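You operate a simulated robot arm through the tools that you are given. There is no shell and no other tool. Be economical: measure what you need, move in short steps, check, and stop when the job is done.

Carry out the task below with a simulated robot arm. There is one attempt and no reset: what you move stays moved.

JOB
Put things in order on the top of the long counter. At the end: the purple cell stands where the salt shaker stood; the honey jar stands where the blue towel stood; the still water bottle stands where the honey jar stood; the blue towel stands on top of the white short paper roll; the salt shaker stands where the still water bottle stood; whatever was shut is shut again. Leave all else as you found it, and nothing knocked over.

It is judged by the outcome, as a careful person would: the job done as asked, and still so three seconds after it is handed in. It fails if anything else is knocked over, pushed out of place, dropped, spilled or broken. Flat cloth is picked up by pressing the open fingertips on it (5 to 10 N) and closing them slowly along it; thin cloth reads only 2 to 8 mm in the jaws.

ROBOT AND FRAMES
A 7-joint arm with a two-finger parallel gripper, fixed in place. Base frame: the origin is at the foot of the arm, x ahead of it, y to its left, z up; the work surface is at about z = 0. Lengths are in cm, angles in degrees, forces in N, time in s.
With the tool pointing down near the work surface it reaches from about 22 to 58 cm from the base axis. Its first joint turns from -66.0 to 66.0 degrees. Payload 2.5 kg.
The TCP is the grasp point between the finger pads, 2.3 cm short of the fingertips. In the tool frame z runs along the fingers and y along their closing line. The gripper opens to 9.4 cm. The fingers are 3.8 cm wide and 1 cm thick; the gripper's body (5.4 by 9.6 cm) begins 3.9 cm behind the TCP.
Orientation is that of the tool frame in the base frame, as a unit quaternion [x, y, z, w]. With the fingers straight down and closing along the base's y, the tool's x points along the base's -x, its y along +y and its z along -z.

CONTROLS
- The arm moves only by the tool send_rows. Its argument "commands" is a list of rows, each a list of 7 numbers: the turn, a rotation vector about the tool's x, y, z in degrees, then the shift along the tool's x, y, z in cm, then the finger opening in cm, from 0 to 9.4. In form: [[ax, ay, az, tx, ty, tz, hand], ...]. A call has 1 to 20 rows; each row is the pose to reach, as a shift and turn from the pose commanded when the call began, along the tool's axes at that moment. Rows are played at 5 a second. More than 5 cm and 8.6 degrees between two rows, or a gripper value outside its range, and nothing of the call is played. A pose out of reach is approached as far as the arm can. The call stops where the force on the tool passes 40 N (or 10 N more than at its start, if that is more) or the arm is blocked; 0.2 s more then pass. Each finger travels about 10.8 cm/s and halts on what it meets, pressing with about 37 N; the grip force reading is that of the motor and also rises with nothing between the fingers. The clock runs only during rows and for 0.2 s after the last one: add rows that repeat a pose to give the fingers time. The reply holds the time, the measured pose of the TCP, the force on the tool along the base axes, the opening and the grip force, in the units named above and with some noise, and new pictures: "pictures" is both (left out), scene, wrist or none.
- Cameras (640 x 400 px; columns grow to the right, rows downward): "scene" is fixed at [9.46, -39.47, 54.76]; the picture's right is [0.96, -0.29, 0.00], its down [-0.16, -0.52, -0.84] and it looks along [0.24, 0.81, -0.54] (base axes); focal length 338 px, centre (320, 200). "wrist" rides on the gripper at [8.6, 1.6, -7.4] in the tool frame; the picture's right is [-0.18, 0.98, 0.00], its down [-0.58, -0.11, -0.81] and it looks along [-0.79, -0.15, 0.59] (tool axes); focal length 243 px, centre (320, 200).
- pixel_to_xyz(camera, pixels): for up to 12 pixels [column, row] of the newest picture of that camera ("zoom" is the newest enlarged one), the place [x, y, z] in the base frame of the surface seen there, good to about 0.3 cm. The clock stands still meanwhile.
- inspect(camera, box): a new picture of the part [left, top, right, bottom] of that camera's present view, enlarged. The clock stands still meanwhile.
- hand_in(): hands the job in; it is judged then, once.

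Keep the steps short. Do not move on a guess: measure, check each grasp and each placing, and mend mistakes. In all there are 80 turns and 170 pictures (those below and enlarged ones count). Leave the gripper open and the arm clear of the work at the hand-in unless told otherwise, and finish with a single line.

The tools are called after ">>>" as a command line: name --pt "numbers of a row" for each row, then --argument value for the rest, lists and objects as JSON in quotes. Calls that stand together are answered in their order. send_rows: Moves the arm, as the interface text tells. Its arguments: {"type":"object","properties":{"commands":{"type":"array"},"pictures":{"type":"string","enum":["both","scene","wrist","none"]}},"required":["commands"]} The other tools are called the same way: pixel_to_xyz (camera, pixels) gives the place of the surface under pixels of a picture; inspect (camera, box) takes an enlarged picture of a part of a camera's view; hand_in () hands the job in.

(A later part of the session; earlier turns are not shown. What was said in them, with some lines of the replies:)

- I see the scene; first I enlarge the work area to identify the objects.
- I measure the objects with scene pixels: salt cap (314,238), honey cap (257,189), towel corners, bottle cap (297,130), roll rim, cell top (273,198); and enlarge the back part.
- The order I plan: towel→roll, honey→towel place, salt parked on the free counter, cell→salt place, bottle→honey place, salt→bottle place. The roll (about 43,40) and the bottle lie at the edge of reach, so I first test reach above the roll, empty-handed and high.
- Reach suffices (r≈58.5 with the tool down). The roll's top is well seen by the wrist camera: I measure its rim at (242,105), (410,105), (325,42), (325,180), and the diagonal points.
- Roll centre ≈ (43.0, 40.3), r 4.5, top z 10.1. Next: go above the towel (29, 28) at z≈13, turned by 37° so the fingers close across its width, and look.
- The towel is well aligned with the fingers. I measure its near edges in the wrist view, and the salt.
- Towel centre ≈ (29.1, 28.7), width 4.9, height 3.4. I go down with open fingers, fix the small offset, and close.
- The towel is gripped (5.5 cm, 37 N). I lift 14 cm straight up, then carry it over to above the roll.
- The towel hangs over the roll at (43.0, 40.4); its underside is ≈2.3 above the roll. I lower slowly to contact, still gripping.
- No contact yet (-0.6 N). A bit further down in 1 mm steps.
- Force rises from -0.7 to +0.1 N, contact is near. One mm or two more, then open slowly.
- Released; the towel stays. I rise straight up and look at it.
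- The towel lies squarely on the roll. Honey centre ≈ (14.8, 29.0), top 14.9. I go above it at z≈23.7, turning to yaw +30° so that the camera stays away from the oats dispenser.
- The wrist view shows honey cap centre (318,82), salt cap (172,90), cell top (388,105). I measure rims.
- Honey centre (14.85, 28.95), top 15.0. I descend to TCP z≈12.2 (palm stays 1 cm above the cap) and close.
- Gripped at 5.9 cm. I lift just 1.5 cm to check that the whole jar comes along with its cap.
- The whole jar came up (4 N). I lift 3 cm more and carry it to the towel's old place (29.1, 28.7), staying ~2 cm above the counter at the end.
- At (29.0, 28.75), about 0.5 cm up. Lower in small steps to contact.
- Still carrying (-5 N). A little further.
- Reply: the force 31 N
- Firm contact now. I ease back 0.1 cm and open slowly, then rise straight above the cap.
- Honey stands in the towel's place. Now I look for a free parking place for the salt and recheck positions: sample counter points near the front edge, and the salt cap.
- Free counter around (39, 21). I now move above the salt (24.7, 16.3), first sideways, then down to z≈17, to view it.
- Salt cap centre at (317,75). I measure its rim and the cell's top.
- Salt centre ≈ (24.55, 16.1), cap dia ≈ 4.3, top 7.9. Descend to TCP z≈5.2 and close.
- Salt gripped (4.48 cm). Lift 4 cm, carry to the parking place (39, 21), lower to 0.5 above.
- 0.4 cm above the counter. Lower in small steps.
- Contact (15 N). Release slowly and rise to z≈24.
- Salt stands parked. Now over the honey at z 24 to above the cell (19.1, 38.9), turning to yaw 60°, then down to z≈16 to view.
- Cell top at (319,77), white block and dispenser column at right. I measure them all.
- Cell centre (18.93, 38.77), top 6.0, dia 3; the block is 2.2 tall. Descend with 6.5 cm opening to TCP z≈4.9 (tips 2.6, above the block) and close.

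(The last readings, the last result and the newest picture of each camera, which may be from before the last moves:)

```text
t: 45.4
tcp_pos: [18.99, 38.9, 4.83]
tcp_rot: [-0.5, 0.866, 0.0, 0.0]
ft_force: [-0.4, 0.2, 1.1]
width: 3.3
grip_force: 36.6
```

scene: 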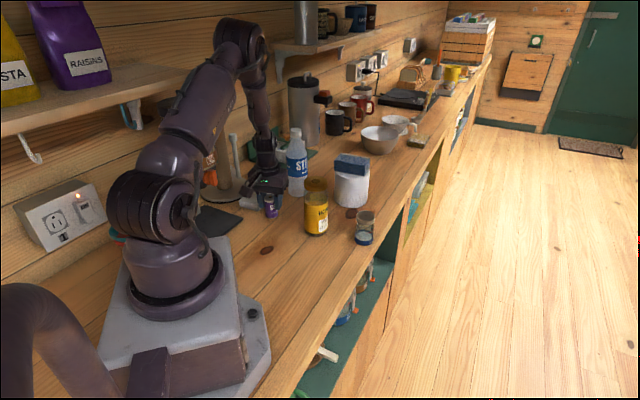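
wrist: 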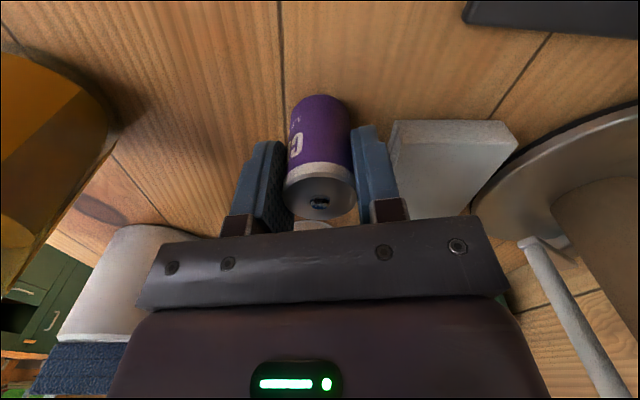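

Cell gripped (3.3 cm). Lift 14 cm, carry to the salt's old place (24.55, 16.1), lower to ~0.5 above.

>>> send_rows --pt "0 0 0 0 0 -1 1.6" --pt "0 0 0 0 0 -4.5 1.6" --pt "0 0 0 0 0 -8 1.6" --pt "0 0 0 0 0 -11.5 1.6" --pt "0 0 0 0 0 -14 1.6" --pt "0 0 0 2.4 -2.3 -14 1.6" --pt "0 0 0 4.8 -4.6 -14 1.6" --pt "0 0 0 7.2 -6.9 -14 1.6" --pt "0 0 0 9.6 -9.2 -14 1.6" --pt "0 0 0 12 -11.5 -14 1.6" --pt "0 0 0 14.4 -13.8 -14 1.6" --pt "0 0 0 16.9 -16.2 -14 1.6" --pt "0 0 0 16.9 -16.2 -10 1.6" --pt "0 0 0 16.9 -16.2 -6 1.6" --pt "0 0 0 16.9 -16.2 -3 1.6" --pt "0 0 0 16.9 -16.2 -1 1.6" --pt "0 0 0 16.9 -16.2 -0.5 1.6" --pt "0 0 0 16.9 -16.2 -0.5 1.6"

```text
t: 49.2
tcp_pos: [24.6, 16.22, 5.53]
tcp_rot: [-0.5, 0.866, 0.0, 0.0]
ft_force: [-0.2, -0.1, -1.9]
width: 3.28
grip_force: 36.9
```

scene: 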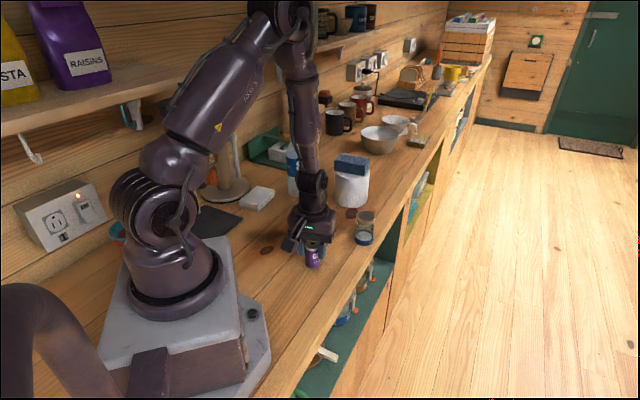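
wrist: 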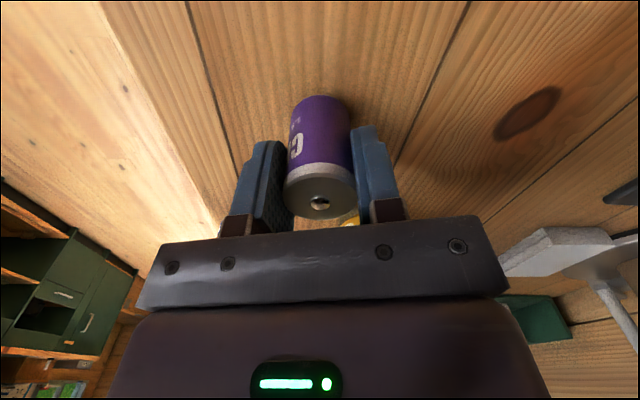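

Directly over the salt's place. Lower in small steps.

>>> send_rows --pt "0 0 0 0 0 0.25 1.6" --pt "0 0 0 0 0 0.4 1.6" --pt "0 0 0 0 0 0.48 1.6" --pt "0 0 0 0 0 0.55 1.6" --pt "0 0 0 0 0 0.55 1.6" --pictures "none"

```text
t: 50.4
tcp_pos: [24.57, 16.15, 4.87]
tcp_rot: [-0.501, 0.865, 0.0, 0.0]
ft_force: [-1.0, -1.0, 7.9]
width: 3.33
grip_force: 37.1
```

Contact 8 N. Release, rise to z 26, and go to (25.5, 42, 26) to view the bottle.

>>> send_rows --pt "0 0 0 0 0 -0.03 3.6" --pt "0 0 0 0 0 -0.03 4.6" --pt "0 0 0 0 0 -0.03 6.5" --pt "0 0 0 0 0 -2 8" --pt "0 0 0 0 0 -6 9.4" --pt "0 0 0 0 0 -10 9.4" --pt "0 0 0 0 0 -14 9.4" --pt "0 0 0 0 0 -18 9.4" --pt "0 0 0 0 0 -21 9.4" --pt "0 0 0 -3.2 1.7 -21 9.4" --pt "0 0 0 -6.4 3.4 -21 9.4" --pt "0 0 0 -9.6 5.1 -21 9.4" --pt "0 0 0 -12.8 6.8 -21 9.4" --pt "0 0 0 -16 8.5 -21 9.4" --pt "0 0 0 -19.2 10.2 -21 9.4" --pt "0 0 0 -22.8 12.1 -21 9.4" --pt "0 0 0 -22.8 12.1 -21 9.4"

```text
t: 54.0
tcp_pos: [25.62, 41.9, 25.79]
tcp_rot: [-0.5, 0.866, 0.0, 0.0]
ft_force: [-0.3, 0.4, 0.2]
width: 9.4
grip_force: 0.0
```

scene: 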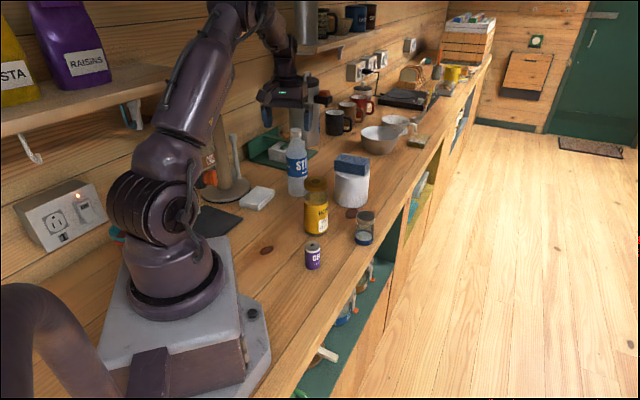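
wrist: 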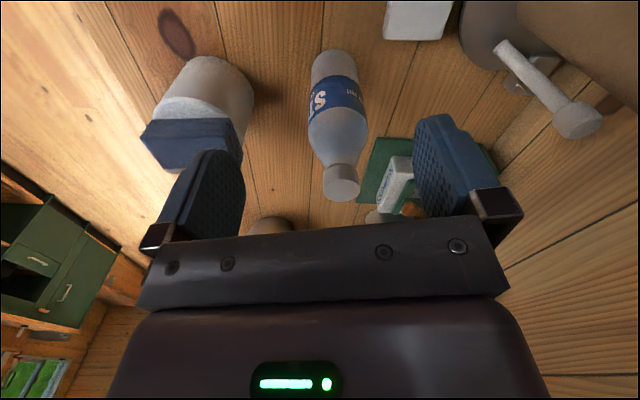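

The cell stands upright at (312,255). Bottle cap at (342,183) in the wrist view; I measure cap and body, and what stands behind.

>>> pixel_to_xyz --camera "wrist" --pixels '[[342, 183], [325, 180], [358, 180], [342, 170], [342, 195], [315, 90], [362, 90], [325, 60], [313, 130], [366, 130], [385, 215], [270, 228]]'

>>> inspect --camera "wrist" --box '[220, 30, 460, 240]'

>>> inspect --camera "scene" --box '[230, 70, 360, 200]'

```text
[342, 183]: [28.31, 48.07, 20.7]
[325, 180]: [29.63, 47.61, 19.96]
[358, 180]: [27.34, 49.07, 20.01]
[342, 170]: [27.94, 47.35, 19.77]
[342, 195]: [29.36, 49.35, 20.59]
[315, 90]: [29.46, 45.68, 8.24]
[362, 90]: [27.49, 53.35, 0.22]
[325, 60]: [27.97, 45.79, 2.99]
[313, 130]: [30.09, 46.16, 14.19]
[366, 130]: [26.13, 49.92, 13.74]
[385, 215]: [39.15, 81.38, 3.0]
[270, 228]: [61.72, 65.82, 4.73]
```

```text
1.90 times, centred on (340, 135) of wrist
```

zoom: 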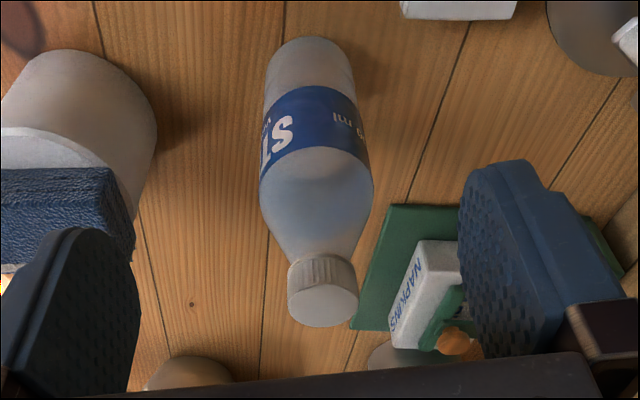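

```text
3.08 times, centred on (295, 135) of scene
```

zoom: 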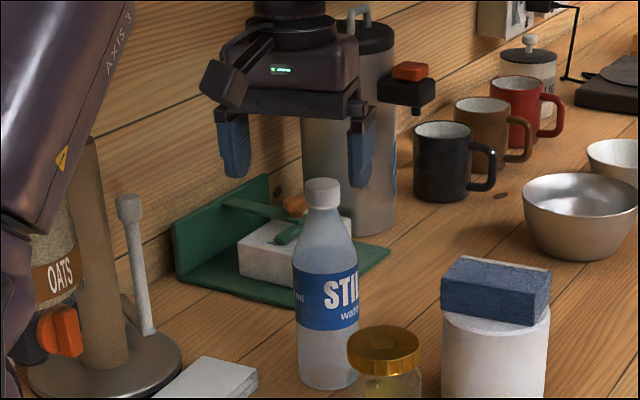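

Cap centre ≈ (28.55, 48.35), top 20.5, cap ≈3.2 wide over z 18.5–20.5. I move above it at the same height and check the alignment.

>>> send_rows --pt "0 0 0 -2.4 0.2 0 9.4" --pt "0 0 0 -4.8 0.4 0 9.4" --pt "0 0 0 -7.1 0.65 0 9.4" --pt "0 0 0 -7.1 0.65 0 9.4"

>>> inspect --camera "wrist" --box '[220, 0, 460, 240]'

>>> pixel_to_xyz --camera "wrist" --pixels '[[320, 130], [320, 115], [320, 145], [305, 130], [335, 130], [320, 120]]'

```text
t: 55.0
tcp_pos: [28.58, 48.43, 25.81]
tcp_rot: [-0.5, 0.866, 0.0, 0.0]
ft_force: [0.0, -0.2, -0.3]
width: 9.41
grip_force: 0.1
```

scene: 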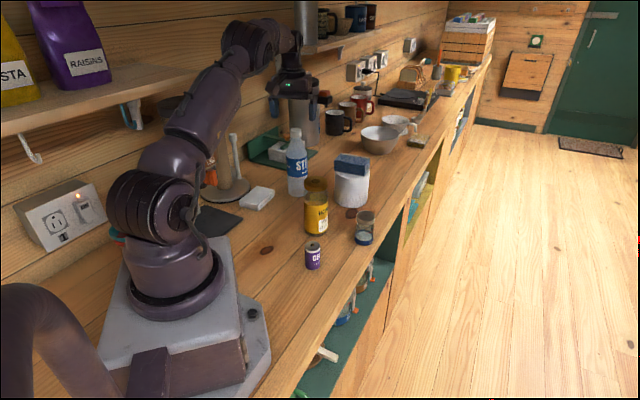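
wrist: 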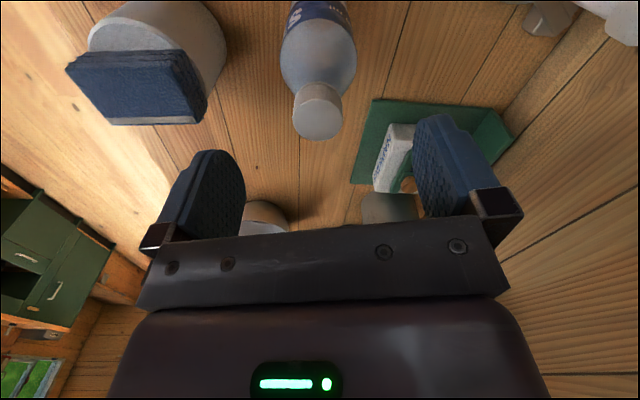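

```text
1.67 times, centred on (340, 120) of wrist
```

zoom: 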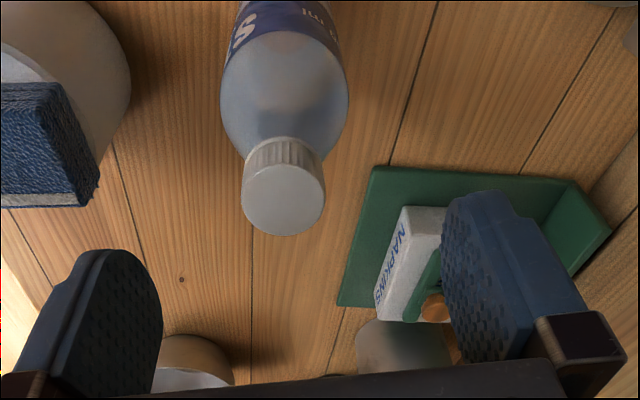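

```text
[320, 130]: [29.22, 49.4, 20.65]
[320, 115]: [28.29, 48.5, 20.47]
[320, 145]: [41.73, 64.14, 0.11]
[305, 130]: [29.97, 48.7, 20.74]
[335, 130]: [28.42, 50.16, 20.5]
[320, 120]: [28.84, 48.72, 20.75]
```

Cap centre measures (28.6, 48.65). Shift 0.2 and descend to TCP z≈20.0, so the pads hold the cap only; close.

>>> send_rows --pt "0 0 0 -0.2 0.08 2 8" --pt "0 0 0 -0.2 0.08 4 7" --pt "0 0 0 -0.2 0.08 5.8 7" --pt "0 0 0 -0.2 0.08 5.8 5.5" --pt "0 0 0 -0.2 0.08 5.8 4.5" --pt "0 0 0 -0.2 0.08 5.8 3.8" --pt "0 0 0 -0.2 0.08 5.8 3.2" --pt "0 0 0 -0.2 0.08 5.8 2.6" --pt "0 0 0 -0.2 0.08 5.8 2" --pt "0 0 0 -0.2 0.08 5.8 1.4" --pt "0 0 0 -0.2 0.08 5.8 1.4"

>>> inspect --camera "scene" --box '[230, 90, 360, 210]'

```text
t: 57.4
tcp_pos: [28.44, 48.62, 20.08]
tcp_rot: [-0.5, 0.866, 0.0, -0.001]
ft_force: [0.7, -0.6, -0.4]
width: 3.1
grip_force: 37.2
```

scene: 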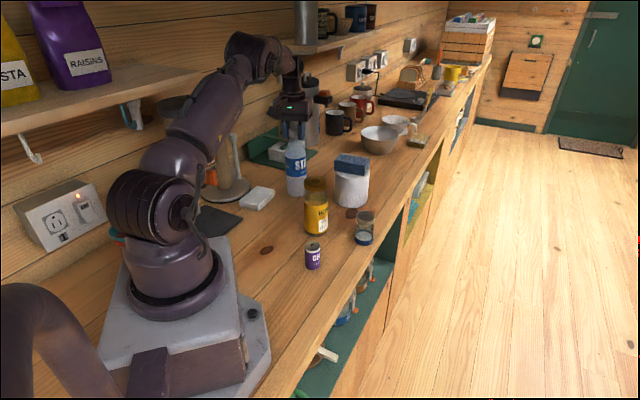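
wrist: 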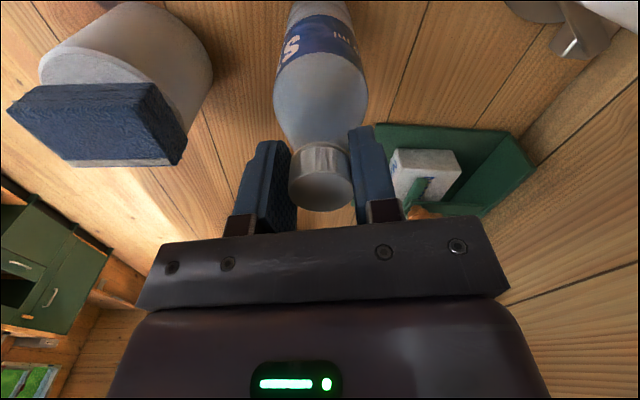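

```text
3.33 times, centred on (295, 150) of scene
```

zoom: 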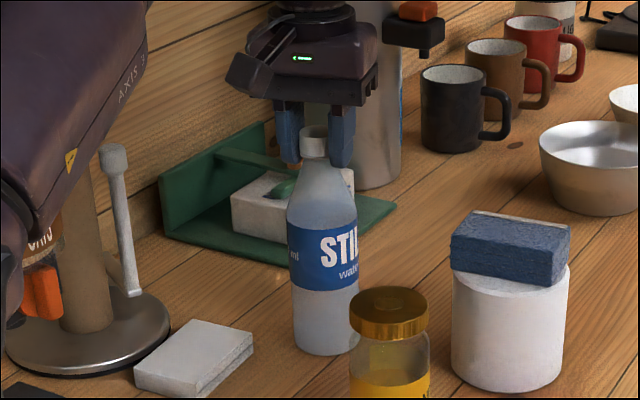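

Cap gripped at 3.1 cm. Lift 1.5 cm slowly to check.

>>> send_rows --pt "0 0 0 0 0 -0.4 1.4" --pt "0 0 0 0 0 -0.8 1.4" --pt "0 0 0 0 0 -1.2 1.4" --pt "0 0 0 0 0 -1.5 1.4" --pt "0 0 0 0 0 -1.5 1.4" --pictures "scene"

>>> inspect --camera "scene" --box '[230, 90, 360, 210]'

```text
t: 58.6
tcp_pos: [28.53, 48.69, 21.59]
tcp_rot: [-0.5, 0.866, 0.0, 0.0]
ft_force: [0.9, -0.3, -5.0]
width: 3.04
grip_force: 36.9
```

scene: 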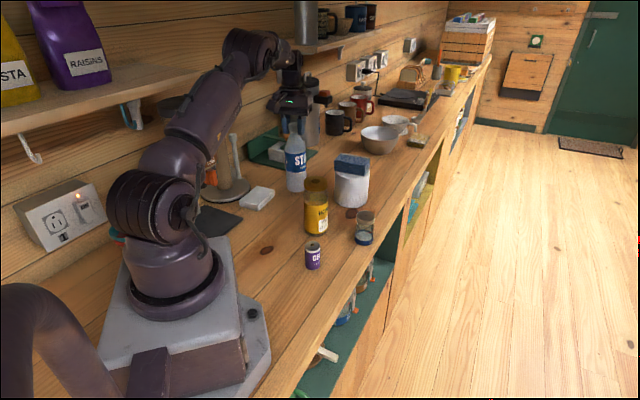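

```text
3.33 times, centred on (295, 150) of scene
```

zoom: 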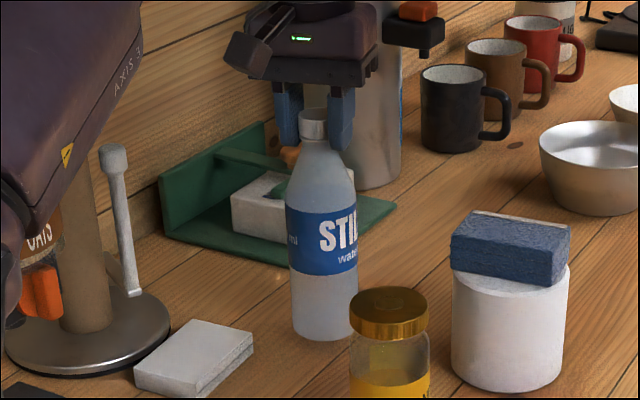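

Bottle is up, hanging straight (5 N). Lift 3 more, carry slowly to the honey's old place (14.9, 29.0), stopping ~1 cm above.

>>> send_rows --pt "0 0 0 0 0 -1.5 1.4" --pt "0 0 0 0 0 -3 1.4" --pt "0 0 0 1.2 0.1 -3 1.4" --pt "0 0 0 3.4 0.3 -3 1.4" --pt "0 0 0 5.8 0.5 -3 1.4" --pt "0 0 0 8.2 0.7 -3 1.4" --pt "0 0 0 10.6 0.9 -3 1.4" --pt "0 0 0 13 1.1 -3 1.4" --pt "0 0 0 15.4 1.3 -3 1.4" --pt "0 0 0 17.8 1.45 -3 1.4" --pt "0 0 0 20.2 1.6 -3 1.4" --pt "0 0 0 22.4 1.8 -3 1.4" --pt "0 0 0 23.8 1.95 -3 1.4" --pt "0 0 0 23.8 1.95 -1.5 1.4" --pt "0 0 0 23.8 1.95 0 1.4" --pt "0 0 0 23.8 1.95 0.7 1.4" --pt "0 0 0 23.8 1.95 0.7 1.4"

```text
t: 62.2
tcp_pos: [14.82, 28.97, 20.9]
tcp_rot: [-0.5, 0.866, 0.0, -0.001]
ft_force: [-0.2, 0.4, -5.9]
width: 3.05
grip_force: 36.8
```

scene: 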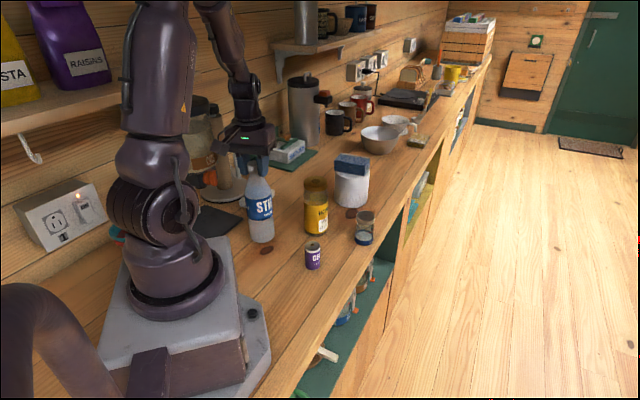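
wrist: 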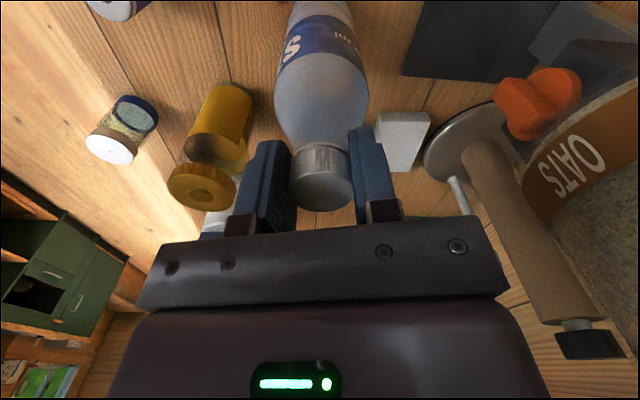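

Over the honey's place, ~0.8 above. Lower in small steps.

>>> send_rows --pt "0 0 0 0 0 0.3 1.4" --pt "0 0 0 0 0 0.5 1.4" --pt "0 0 0 0 0 0.65 1.4" --pt "0 0 0 0 0 0.75 1.4" --pt "0 0 0 0 0 0.82 1.4" --pt "0 0 0 0 0 0.82 1.4" --pictures "none"

```text
t: 63.6
tcp_pos: [14.8, 28.93, 20.09]
tcp_rot: [-0.5, 0.866, 0.0, 0.001]
ft_force: [0.1, 0.0, -4.7]
width: 3.06
grip_force: 36.8
```

>>> send_rows --pt "0 0 0 0 0 0.06 1.4" --pt "0 0 0 0 0 0.1 1.4" --pt "0 0 0 0 0 0.14 1.4" --pt "0 0 0 0 0 0.14 1.4" --pictures "none"

```text
t: 64.6
tcp_pos: [14.97, 29.02, 20.0]
tcp_rot: [-0.5, 0.866, 0.0, 0.001]
ft_force: [-2.9, -5.1, 30.3]
width: 3.05
grip_force: 36.9
```

Contact (30 N). Ease back 0.1, open slowly, rise straight up and look.

>>> send_rows --pt "0 0 0 0 0 -0.1 1.4" --pt "0 0 0 0 0 -0.1 3.3" --pt "0 0 0 0 0 -0.1 4" --pt "0 0 0 0 0 -0.1 5.5" --pt "0 0 0 0 0 -0.1 7.5" --pt "0 0 0 0 0 -2 8.5" --pt "0 0 0 0 0 -4.5 9.4" --pt "0 0 0 0 0 -6.5 9.4" --pt "0 0 0 0 0 -6.5 9.4"

>>> inspect --camera "scene" --box '[200, 130, 400, 290]'

```text
t: 66.6
tcp_pos: [14.92, 28.87, 26.56]
tcp_rot: [-0.5, 0.866, 0.0, -0.001]
ft_force: [-0.8, -0.9, 0.9]
width: 9.42
grip_force: 0.0
```

scene: 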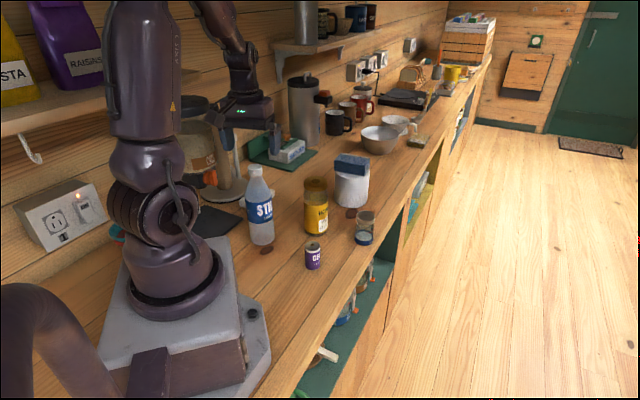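
wrist: 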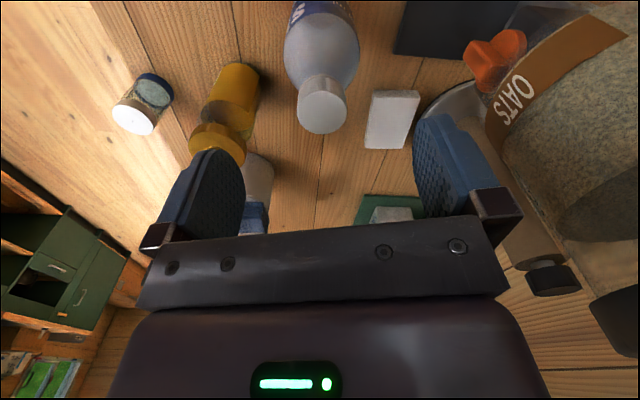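

```text
2.50 times, centred on (300, 210) of scene
```

zoom: 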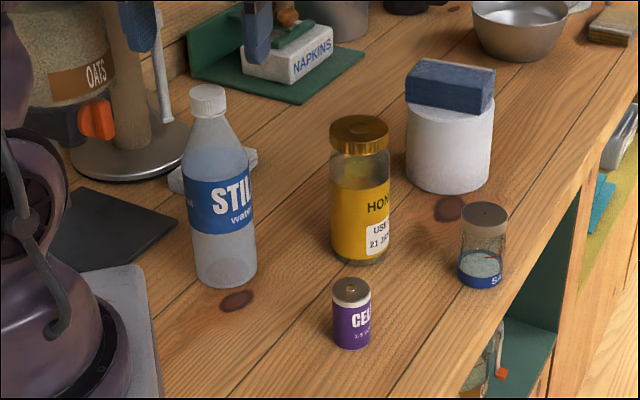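

Everything stands right. Now to the parked salt (39, 21): over at z 26, then down to z≈17 to view.

>>> send_rows --pt "0 0 0 -0.65 -3.1 0 9.4" --pt "0 0 0 -1.3 -6.2 0 9.4" --pt "0 0 0 -1.95 -9.3 0 9.4" --pt "0 0 0 -2.6 -12.4 0 9.4" --pt "0 0 0 -3.25 -15.5 0 9.4" --pt "0 0 0 -3.9 -18.6 0 9.4" --pt "0 0 0 -4.55 -21.7 0 9.4" --pt "0 0 0 -5.2 -24.8 0 9.4" --pt "0 0 0 -5.2 -24.8 3.5 9.4" --pt "0 0 0 -5.2 -24.8 7 9.4" --pt "0 0 0 -5.2 -24.8 9.5 9.4" --pt "0 0 0 -5.2 -24.8 9.5 9.4" --pictures "wrist"

```text
t: 69.2
tcp_pos: [38.78, 21.02, 16.8]
tcp_rot: [-0.5, 0.866, 0.0, -0.001]
ft_force: [0.3, -0.4, -1.2]
width: 9.4
grip_force: 0.0
```

wrist: 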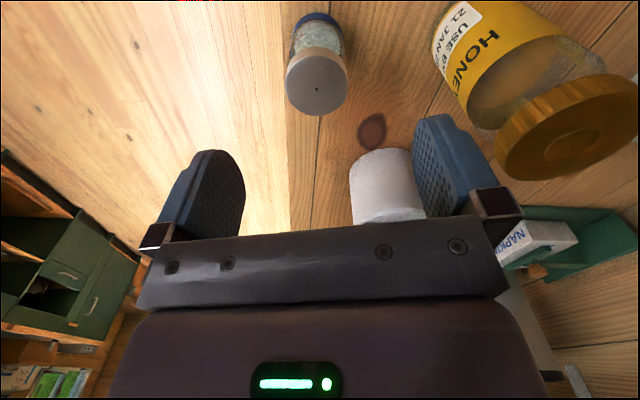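

>>> pixel_to_xyz --camera "wrist" --pixels '[[317, 82], [287, 82], [347, 82], [317, 50], [317, 113]]'

```text
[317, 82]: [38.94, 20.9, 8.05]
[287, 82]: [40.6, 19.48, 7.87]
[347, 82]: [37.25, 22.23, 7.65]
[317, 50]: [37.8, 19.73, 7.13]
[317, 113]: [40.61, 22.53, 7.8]
```

Salt centre (39.0, 20.95): aligned. Descend 11.6 and close.

>>> send_rows --pt "0 0 0 -0.05 -0.1 3 8" --pt "0 0 0 -0.05 -0.1 6 7.5" --pt "0 0 0 -0.05 -0.1 9 7.5" --pt "0 0 0 -0.05 -0.1 11 7.5" --pt "0 0 0 -0.05 -0.1 11.6 7.5" --pt "0 0 0 -0.05 -0.1 11.6 6" --pt "0 0 0 -0.05 -0.1 11.6 5" --pt "0 0 0 -0.05 -0.1 11.6 4.4" --pt "0 0 0 -0.05 -0.1 11.6 3.8" --pt "0 0 0 -0.05 -0.1 11.6 3" --pt "0 0 0 -0.05 -0.1 11.6 3" --pictures "wrist"

```text
t: 71.6
tcp_pos: [39.07, 21.08, 5.34]
tcp_rot: [-0.5, 0.866, 0.0, 0.0]
ft_force: [0.0, -0.2, 1.4]
width: 4.46
grip_force: 36.3
```

wrist: 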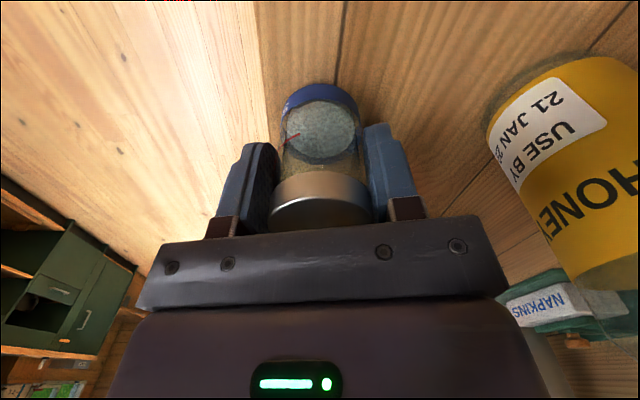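

Salt gripped. Lift 18 cm and carry over to above the bottle's old place (28.6, 48.6) at z≈23.

>>> send_rows --pt "0 0 0 0 0 -1 3" --pt "0 0 0 0 0 -5 3" --pt "0 0 0 0 0 -9 3" --pt "0 0 0 0 0 -13 3" --pt "0 0 0 0 0 -17 3" --pt "0 0 0 0 0 -18 3" --pt "0 0 0 -2.1 2.55 -18 3" --pt "0 0 0 -4.2 5.1 -18 3" --pt "0 0 0 -6.3 7.6 -18 3" --pt "0 0 0 -8.4 10.2 -18 3" --pt "0 0 0 -10.5 12.7 -18 3" --pt "0 0 0 -12.6 15.2 -18 3" --pt "0 0 0 -14.7 17.8 -18 3" --pt "0 0 0 -16.8 20.4 -18 3" --pt "0 0 0 -18.7 22.85 -18 3" --pt "0 0 0 -18.7 22.85 -18 3"

>>> inspect --camera "scene" --box '[220, 100, 400, 230]'

>>> pixel_to_xyz --camera "scene" --pixels '[[285, 169], [283, 162], [295, 160], [304, 143], [316, 154], [250, 155], [265, 150], [300, 190]]'

```text
t: 75.0
tcp_pos: [28.66, 48.7, 23.45]
tcp_rot: [-0.5, 0.866, 0.0, 0.0]
ft_force: [-0.1, 0.7, -1.7]
width: 4.45
grip_force: 36.9
```

scene: 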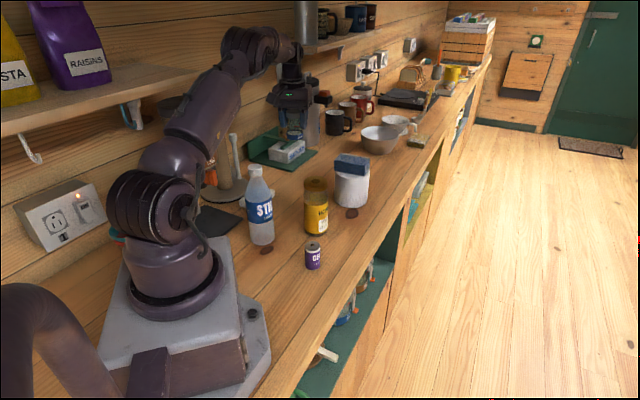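
wrist: 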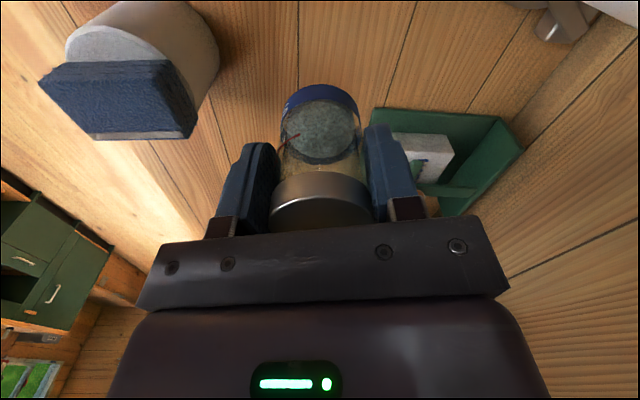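

```text
3.08 times, centred on (310, 165) of scene
```

zoom: 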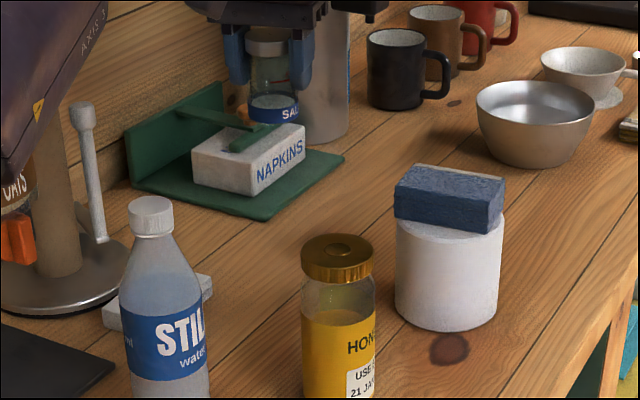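

```text
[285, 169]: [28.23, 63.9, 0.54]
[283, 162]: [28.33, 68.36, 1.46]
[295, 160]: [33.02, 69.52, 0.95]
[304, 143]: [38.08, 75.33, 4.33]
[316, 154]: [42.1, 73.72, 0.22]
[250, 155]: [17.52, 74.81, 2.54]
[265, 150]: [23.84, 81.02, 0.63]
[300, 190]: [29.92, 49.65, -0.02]
```

The tray starts at y≈64, well clear. The arm itself must stay clear of the bottle (top 20.5) beneath it, so I lower in stages and check: first to z≈14.

>>> send_rows --pt "0 0 0 0 0 3 3" --pt "0 0 0 0 0 6 3" --pt "0 0 0 0 0 9 3" --pt "0 0 0 0 0 9 3" --pictures "scene"

>>> inspect --camera "scene" --box '[100, 20, 360, 260]'

>>> pixel_to_xyz --camera "scene" --pixels '[[200, 150], [215, 150], [225, 130], [235, 120], [250, 100], [265, 80], [205, 170], [240, 135]]'

```text
t: 76.0
tcp_pos: [28.56, 48.6, 14.26]
tcp_rot: [-0.5, 0.866, 0.0, 0.0]
ft_force: [0.4, 0.0, -0.9]
width: 4.49
grip_force: 37.0
```

scene: 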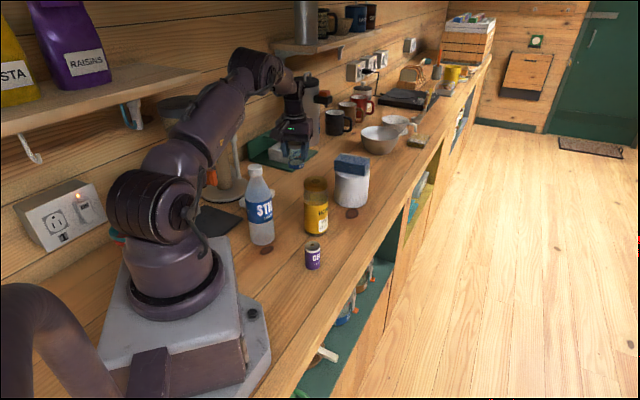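

```text
1.67 times, centred on (230, 140) of scene
```

zoom: 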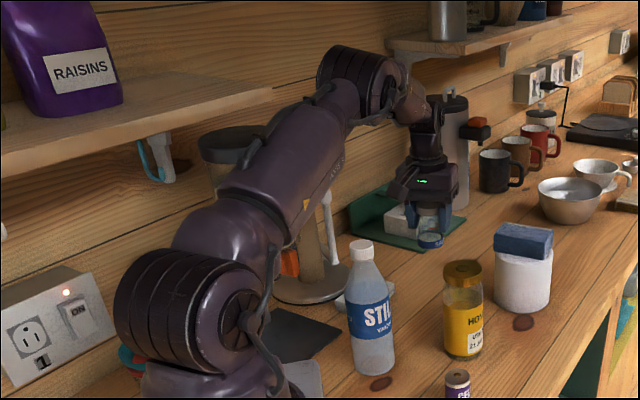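

```text
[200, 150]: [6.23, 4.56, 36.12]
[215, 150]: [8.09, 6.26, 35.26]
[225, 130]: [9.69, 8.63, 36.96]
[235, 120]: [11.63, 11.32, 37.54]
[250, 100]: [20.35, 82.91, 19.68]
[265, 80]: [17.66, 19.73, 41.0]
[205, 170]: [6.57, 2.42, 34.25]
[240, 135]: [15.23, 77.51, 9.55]
```

The arm links are at z>34 above the bottle: ample. Lower to ~0.5 above the counter.

>>> send_rows --pt "0 0 0 0 0 3 3" --pt "0 0 0 0 0 6 3" --pt "0 0 0 0 0 7.8 3" --pt "0 0 0 0 0 8.4 3" --pt "0 0 0 0 0 8.4 3"

```text
t: 77.2
tcp_pos: [28.62, 48.75, 6.03]
tcp_rot: [-0.5, 0.866, 0.0, 0.0]
ft_force: [-0.3, -0.3, -0.3]
width: 4.46
grip_force: 37.0
```

scene: 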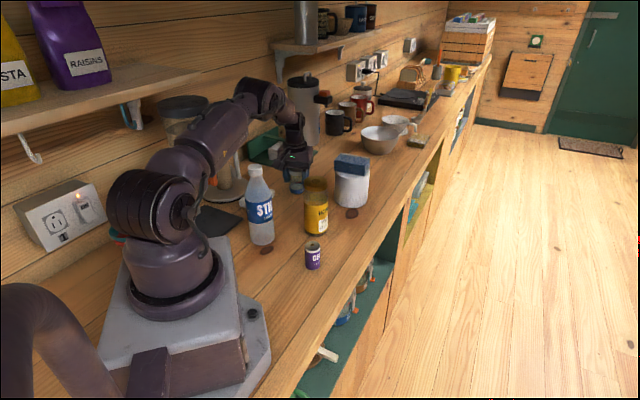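
wrist: 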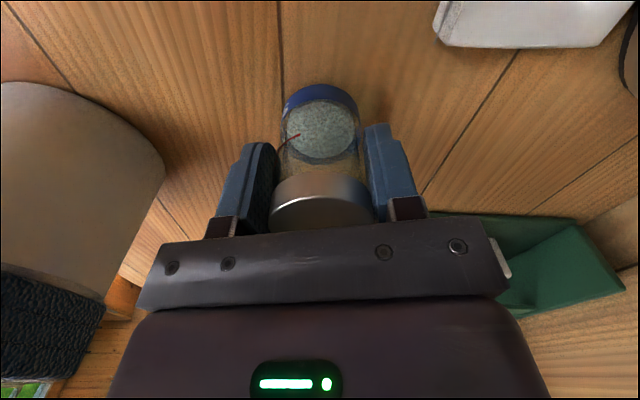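

>>> send_rows --pt "0 0 0 0 0 0.3 3" --pt "0 0 0 0 0 0.45 3" --pt "0 0 0 0 0 0.55 3" --pt "0 0 0 0 0 0.62 3" --pt "0 0 0 0 0 0.62 3" --pictures "none"

```text
t: 78.4
tcp_pos: [28.67, 48.69, 5.49]
tcp_rot: [-0.5, 0.866, 0.001, 0.001]
ft_force: [0.7, -0.6, 3.6]
width: 4.49
grip_force: 37.4
```

First contact (+3.6 N). Half a millimetre more, then open slowly and rise.

>>> send_rows --pt "0 0 0 0 0 0.04 3" --pt "0 0 0 0 0 0.04 4.7" --pt "0 0 0 0 0 0.04 5.4" --pt "0 0 0 0 0 0.04 6.5" --pt "0 0 0 0 0 0.04 8" --pt "0 0 0 0 0 -2 8.5" --pt "0 0 0 0 0 -6 9.4" --pt "0 0 0 0 0 -10 9.4" --pt "0 0 0 0 0 -14 9.4" --pt "0 0 0 0 0 -18 9.4" --pt "0 0 0 0 0 -21 9.4" --pt "0 0 0 0 0 -21 9.4"

>>> inspect --camera "scene" --box '[200, 120, 420, 290]'

>>> pixel_to_xyz --camera "wrist" --pixels '[[318, 60], [318, 45], [318, 75]]'

```text
t: 81.0
tcp_pos: [28.62, 48.87, 26.44]
tcp_rot: [-0.499, 0.866, 0.0, 0.0]
ft_force: [-0.1, -0.4, 0.3]
width: 9.42
grip_force: 0.0
```

scene: 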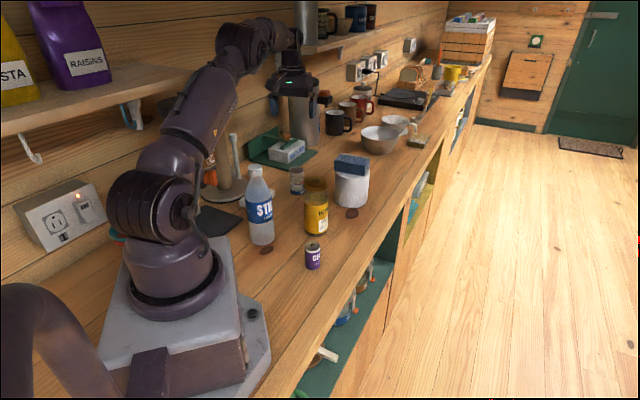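
wrist: 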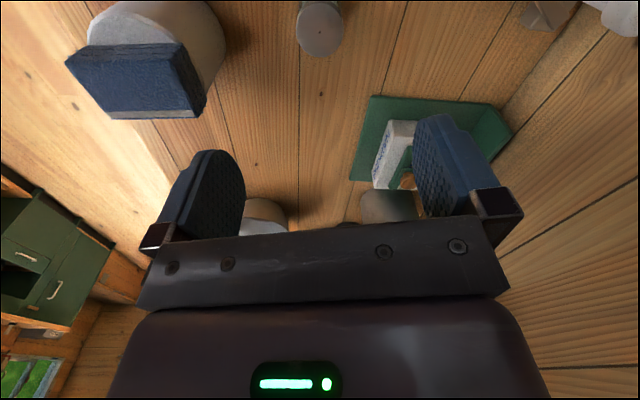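

```text
2.35 times, centred on (310, 205) of scene
```

zoom: 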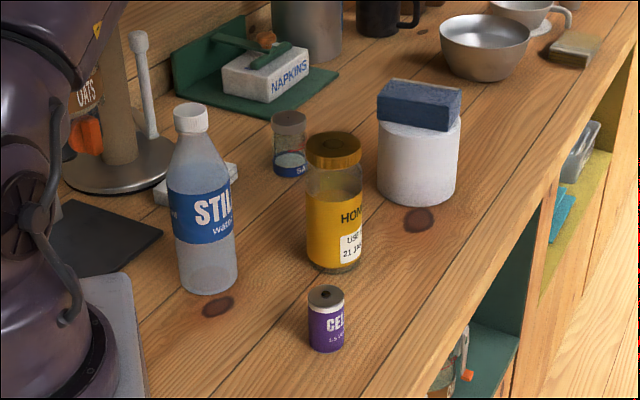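

```text
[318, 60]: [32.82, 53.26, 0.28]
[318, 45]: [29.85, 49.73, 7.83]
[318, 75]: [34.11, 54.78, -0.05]
```

All five items are in place and upright. I bring the arm back up near its starting place, clear of everything, and take a last look.

>>> send_rows --pt "0 0 0 0 0 -2 9.4" --pt "0 0 0 0 0 -4 9.4" --pt "0 0 0 3.3 -0.6 -4 9.4" --pt "0 0 0 6.6 -1.2 -4 9.4" --pt "0 0 0 9.9 -1.8 -4 9.4" --pt "0 0 0 13.2 -2.5 -4 9.4" --pt "0 0 0 16.5 -3.1 -4 9.4" --pt "0 0 0 19.6 -3.7 -4 9.4" --pt "0 0 0 19.6 -3.7 -4 9.4" --pt "0 0 0 19.6 -3.7 -4 9.4"

```text
t: 83.2
tcp_pos: [21.95, 29.75, 30.51]
tcp_rot: [-0.5, 0.866, 0.0, 0.0]
ft_force: [-0.4, -0.6, 0.8]
width: 9.42
grip_force: 0.0
```

scene: 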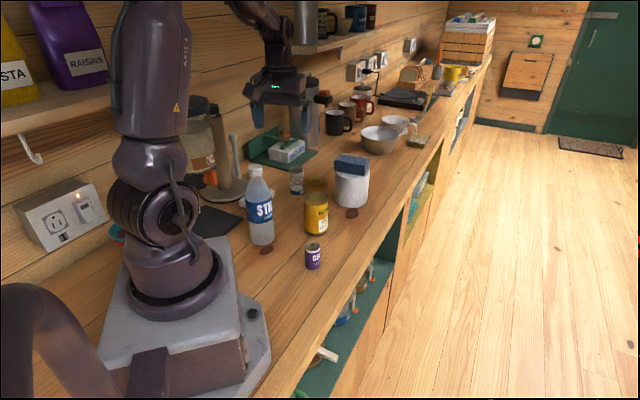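
wrist: 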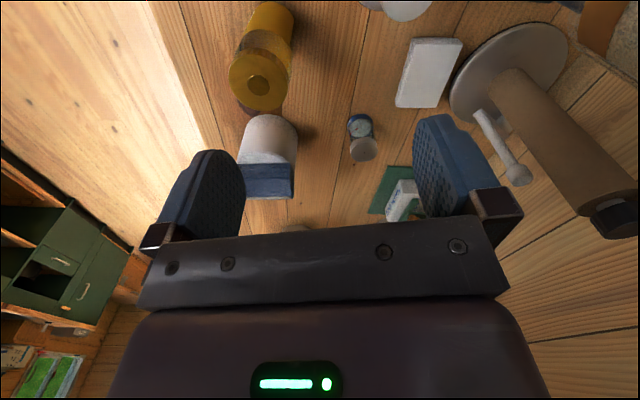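

Everything stands as asked, the gripper is open and the arm is clear. I hand in.

>>> hand_in

```text
The job is handed in.
```

Job handed in: the cell, honey jar, water bottle and salt shaker stand in their asked places, the blue towel is on the white paper roll, and nothing was knocked over.
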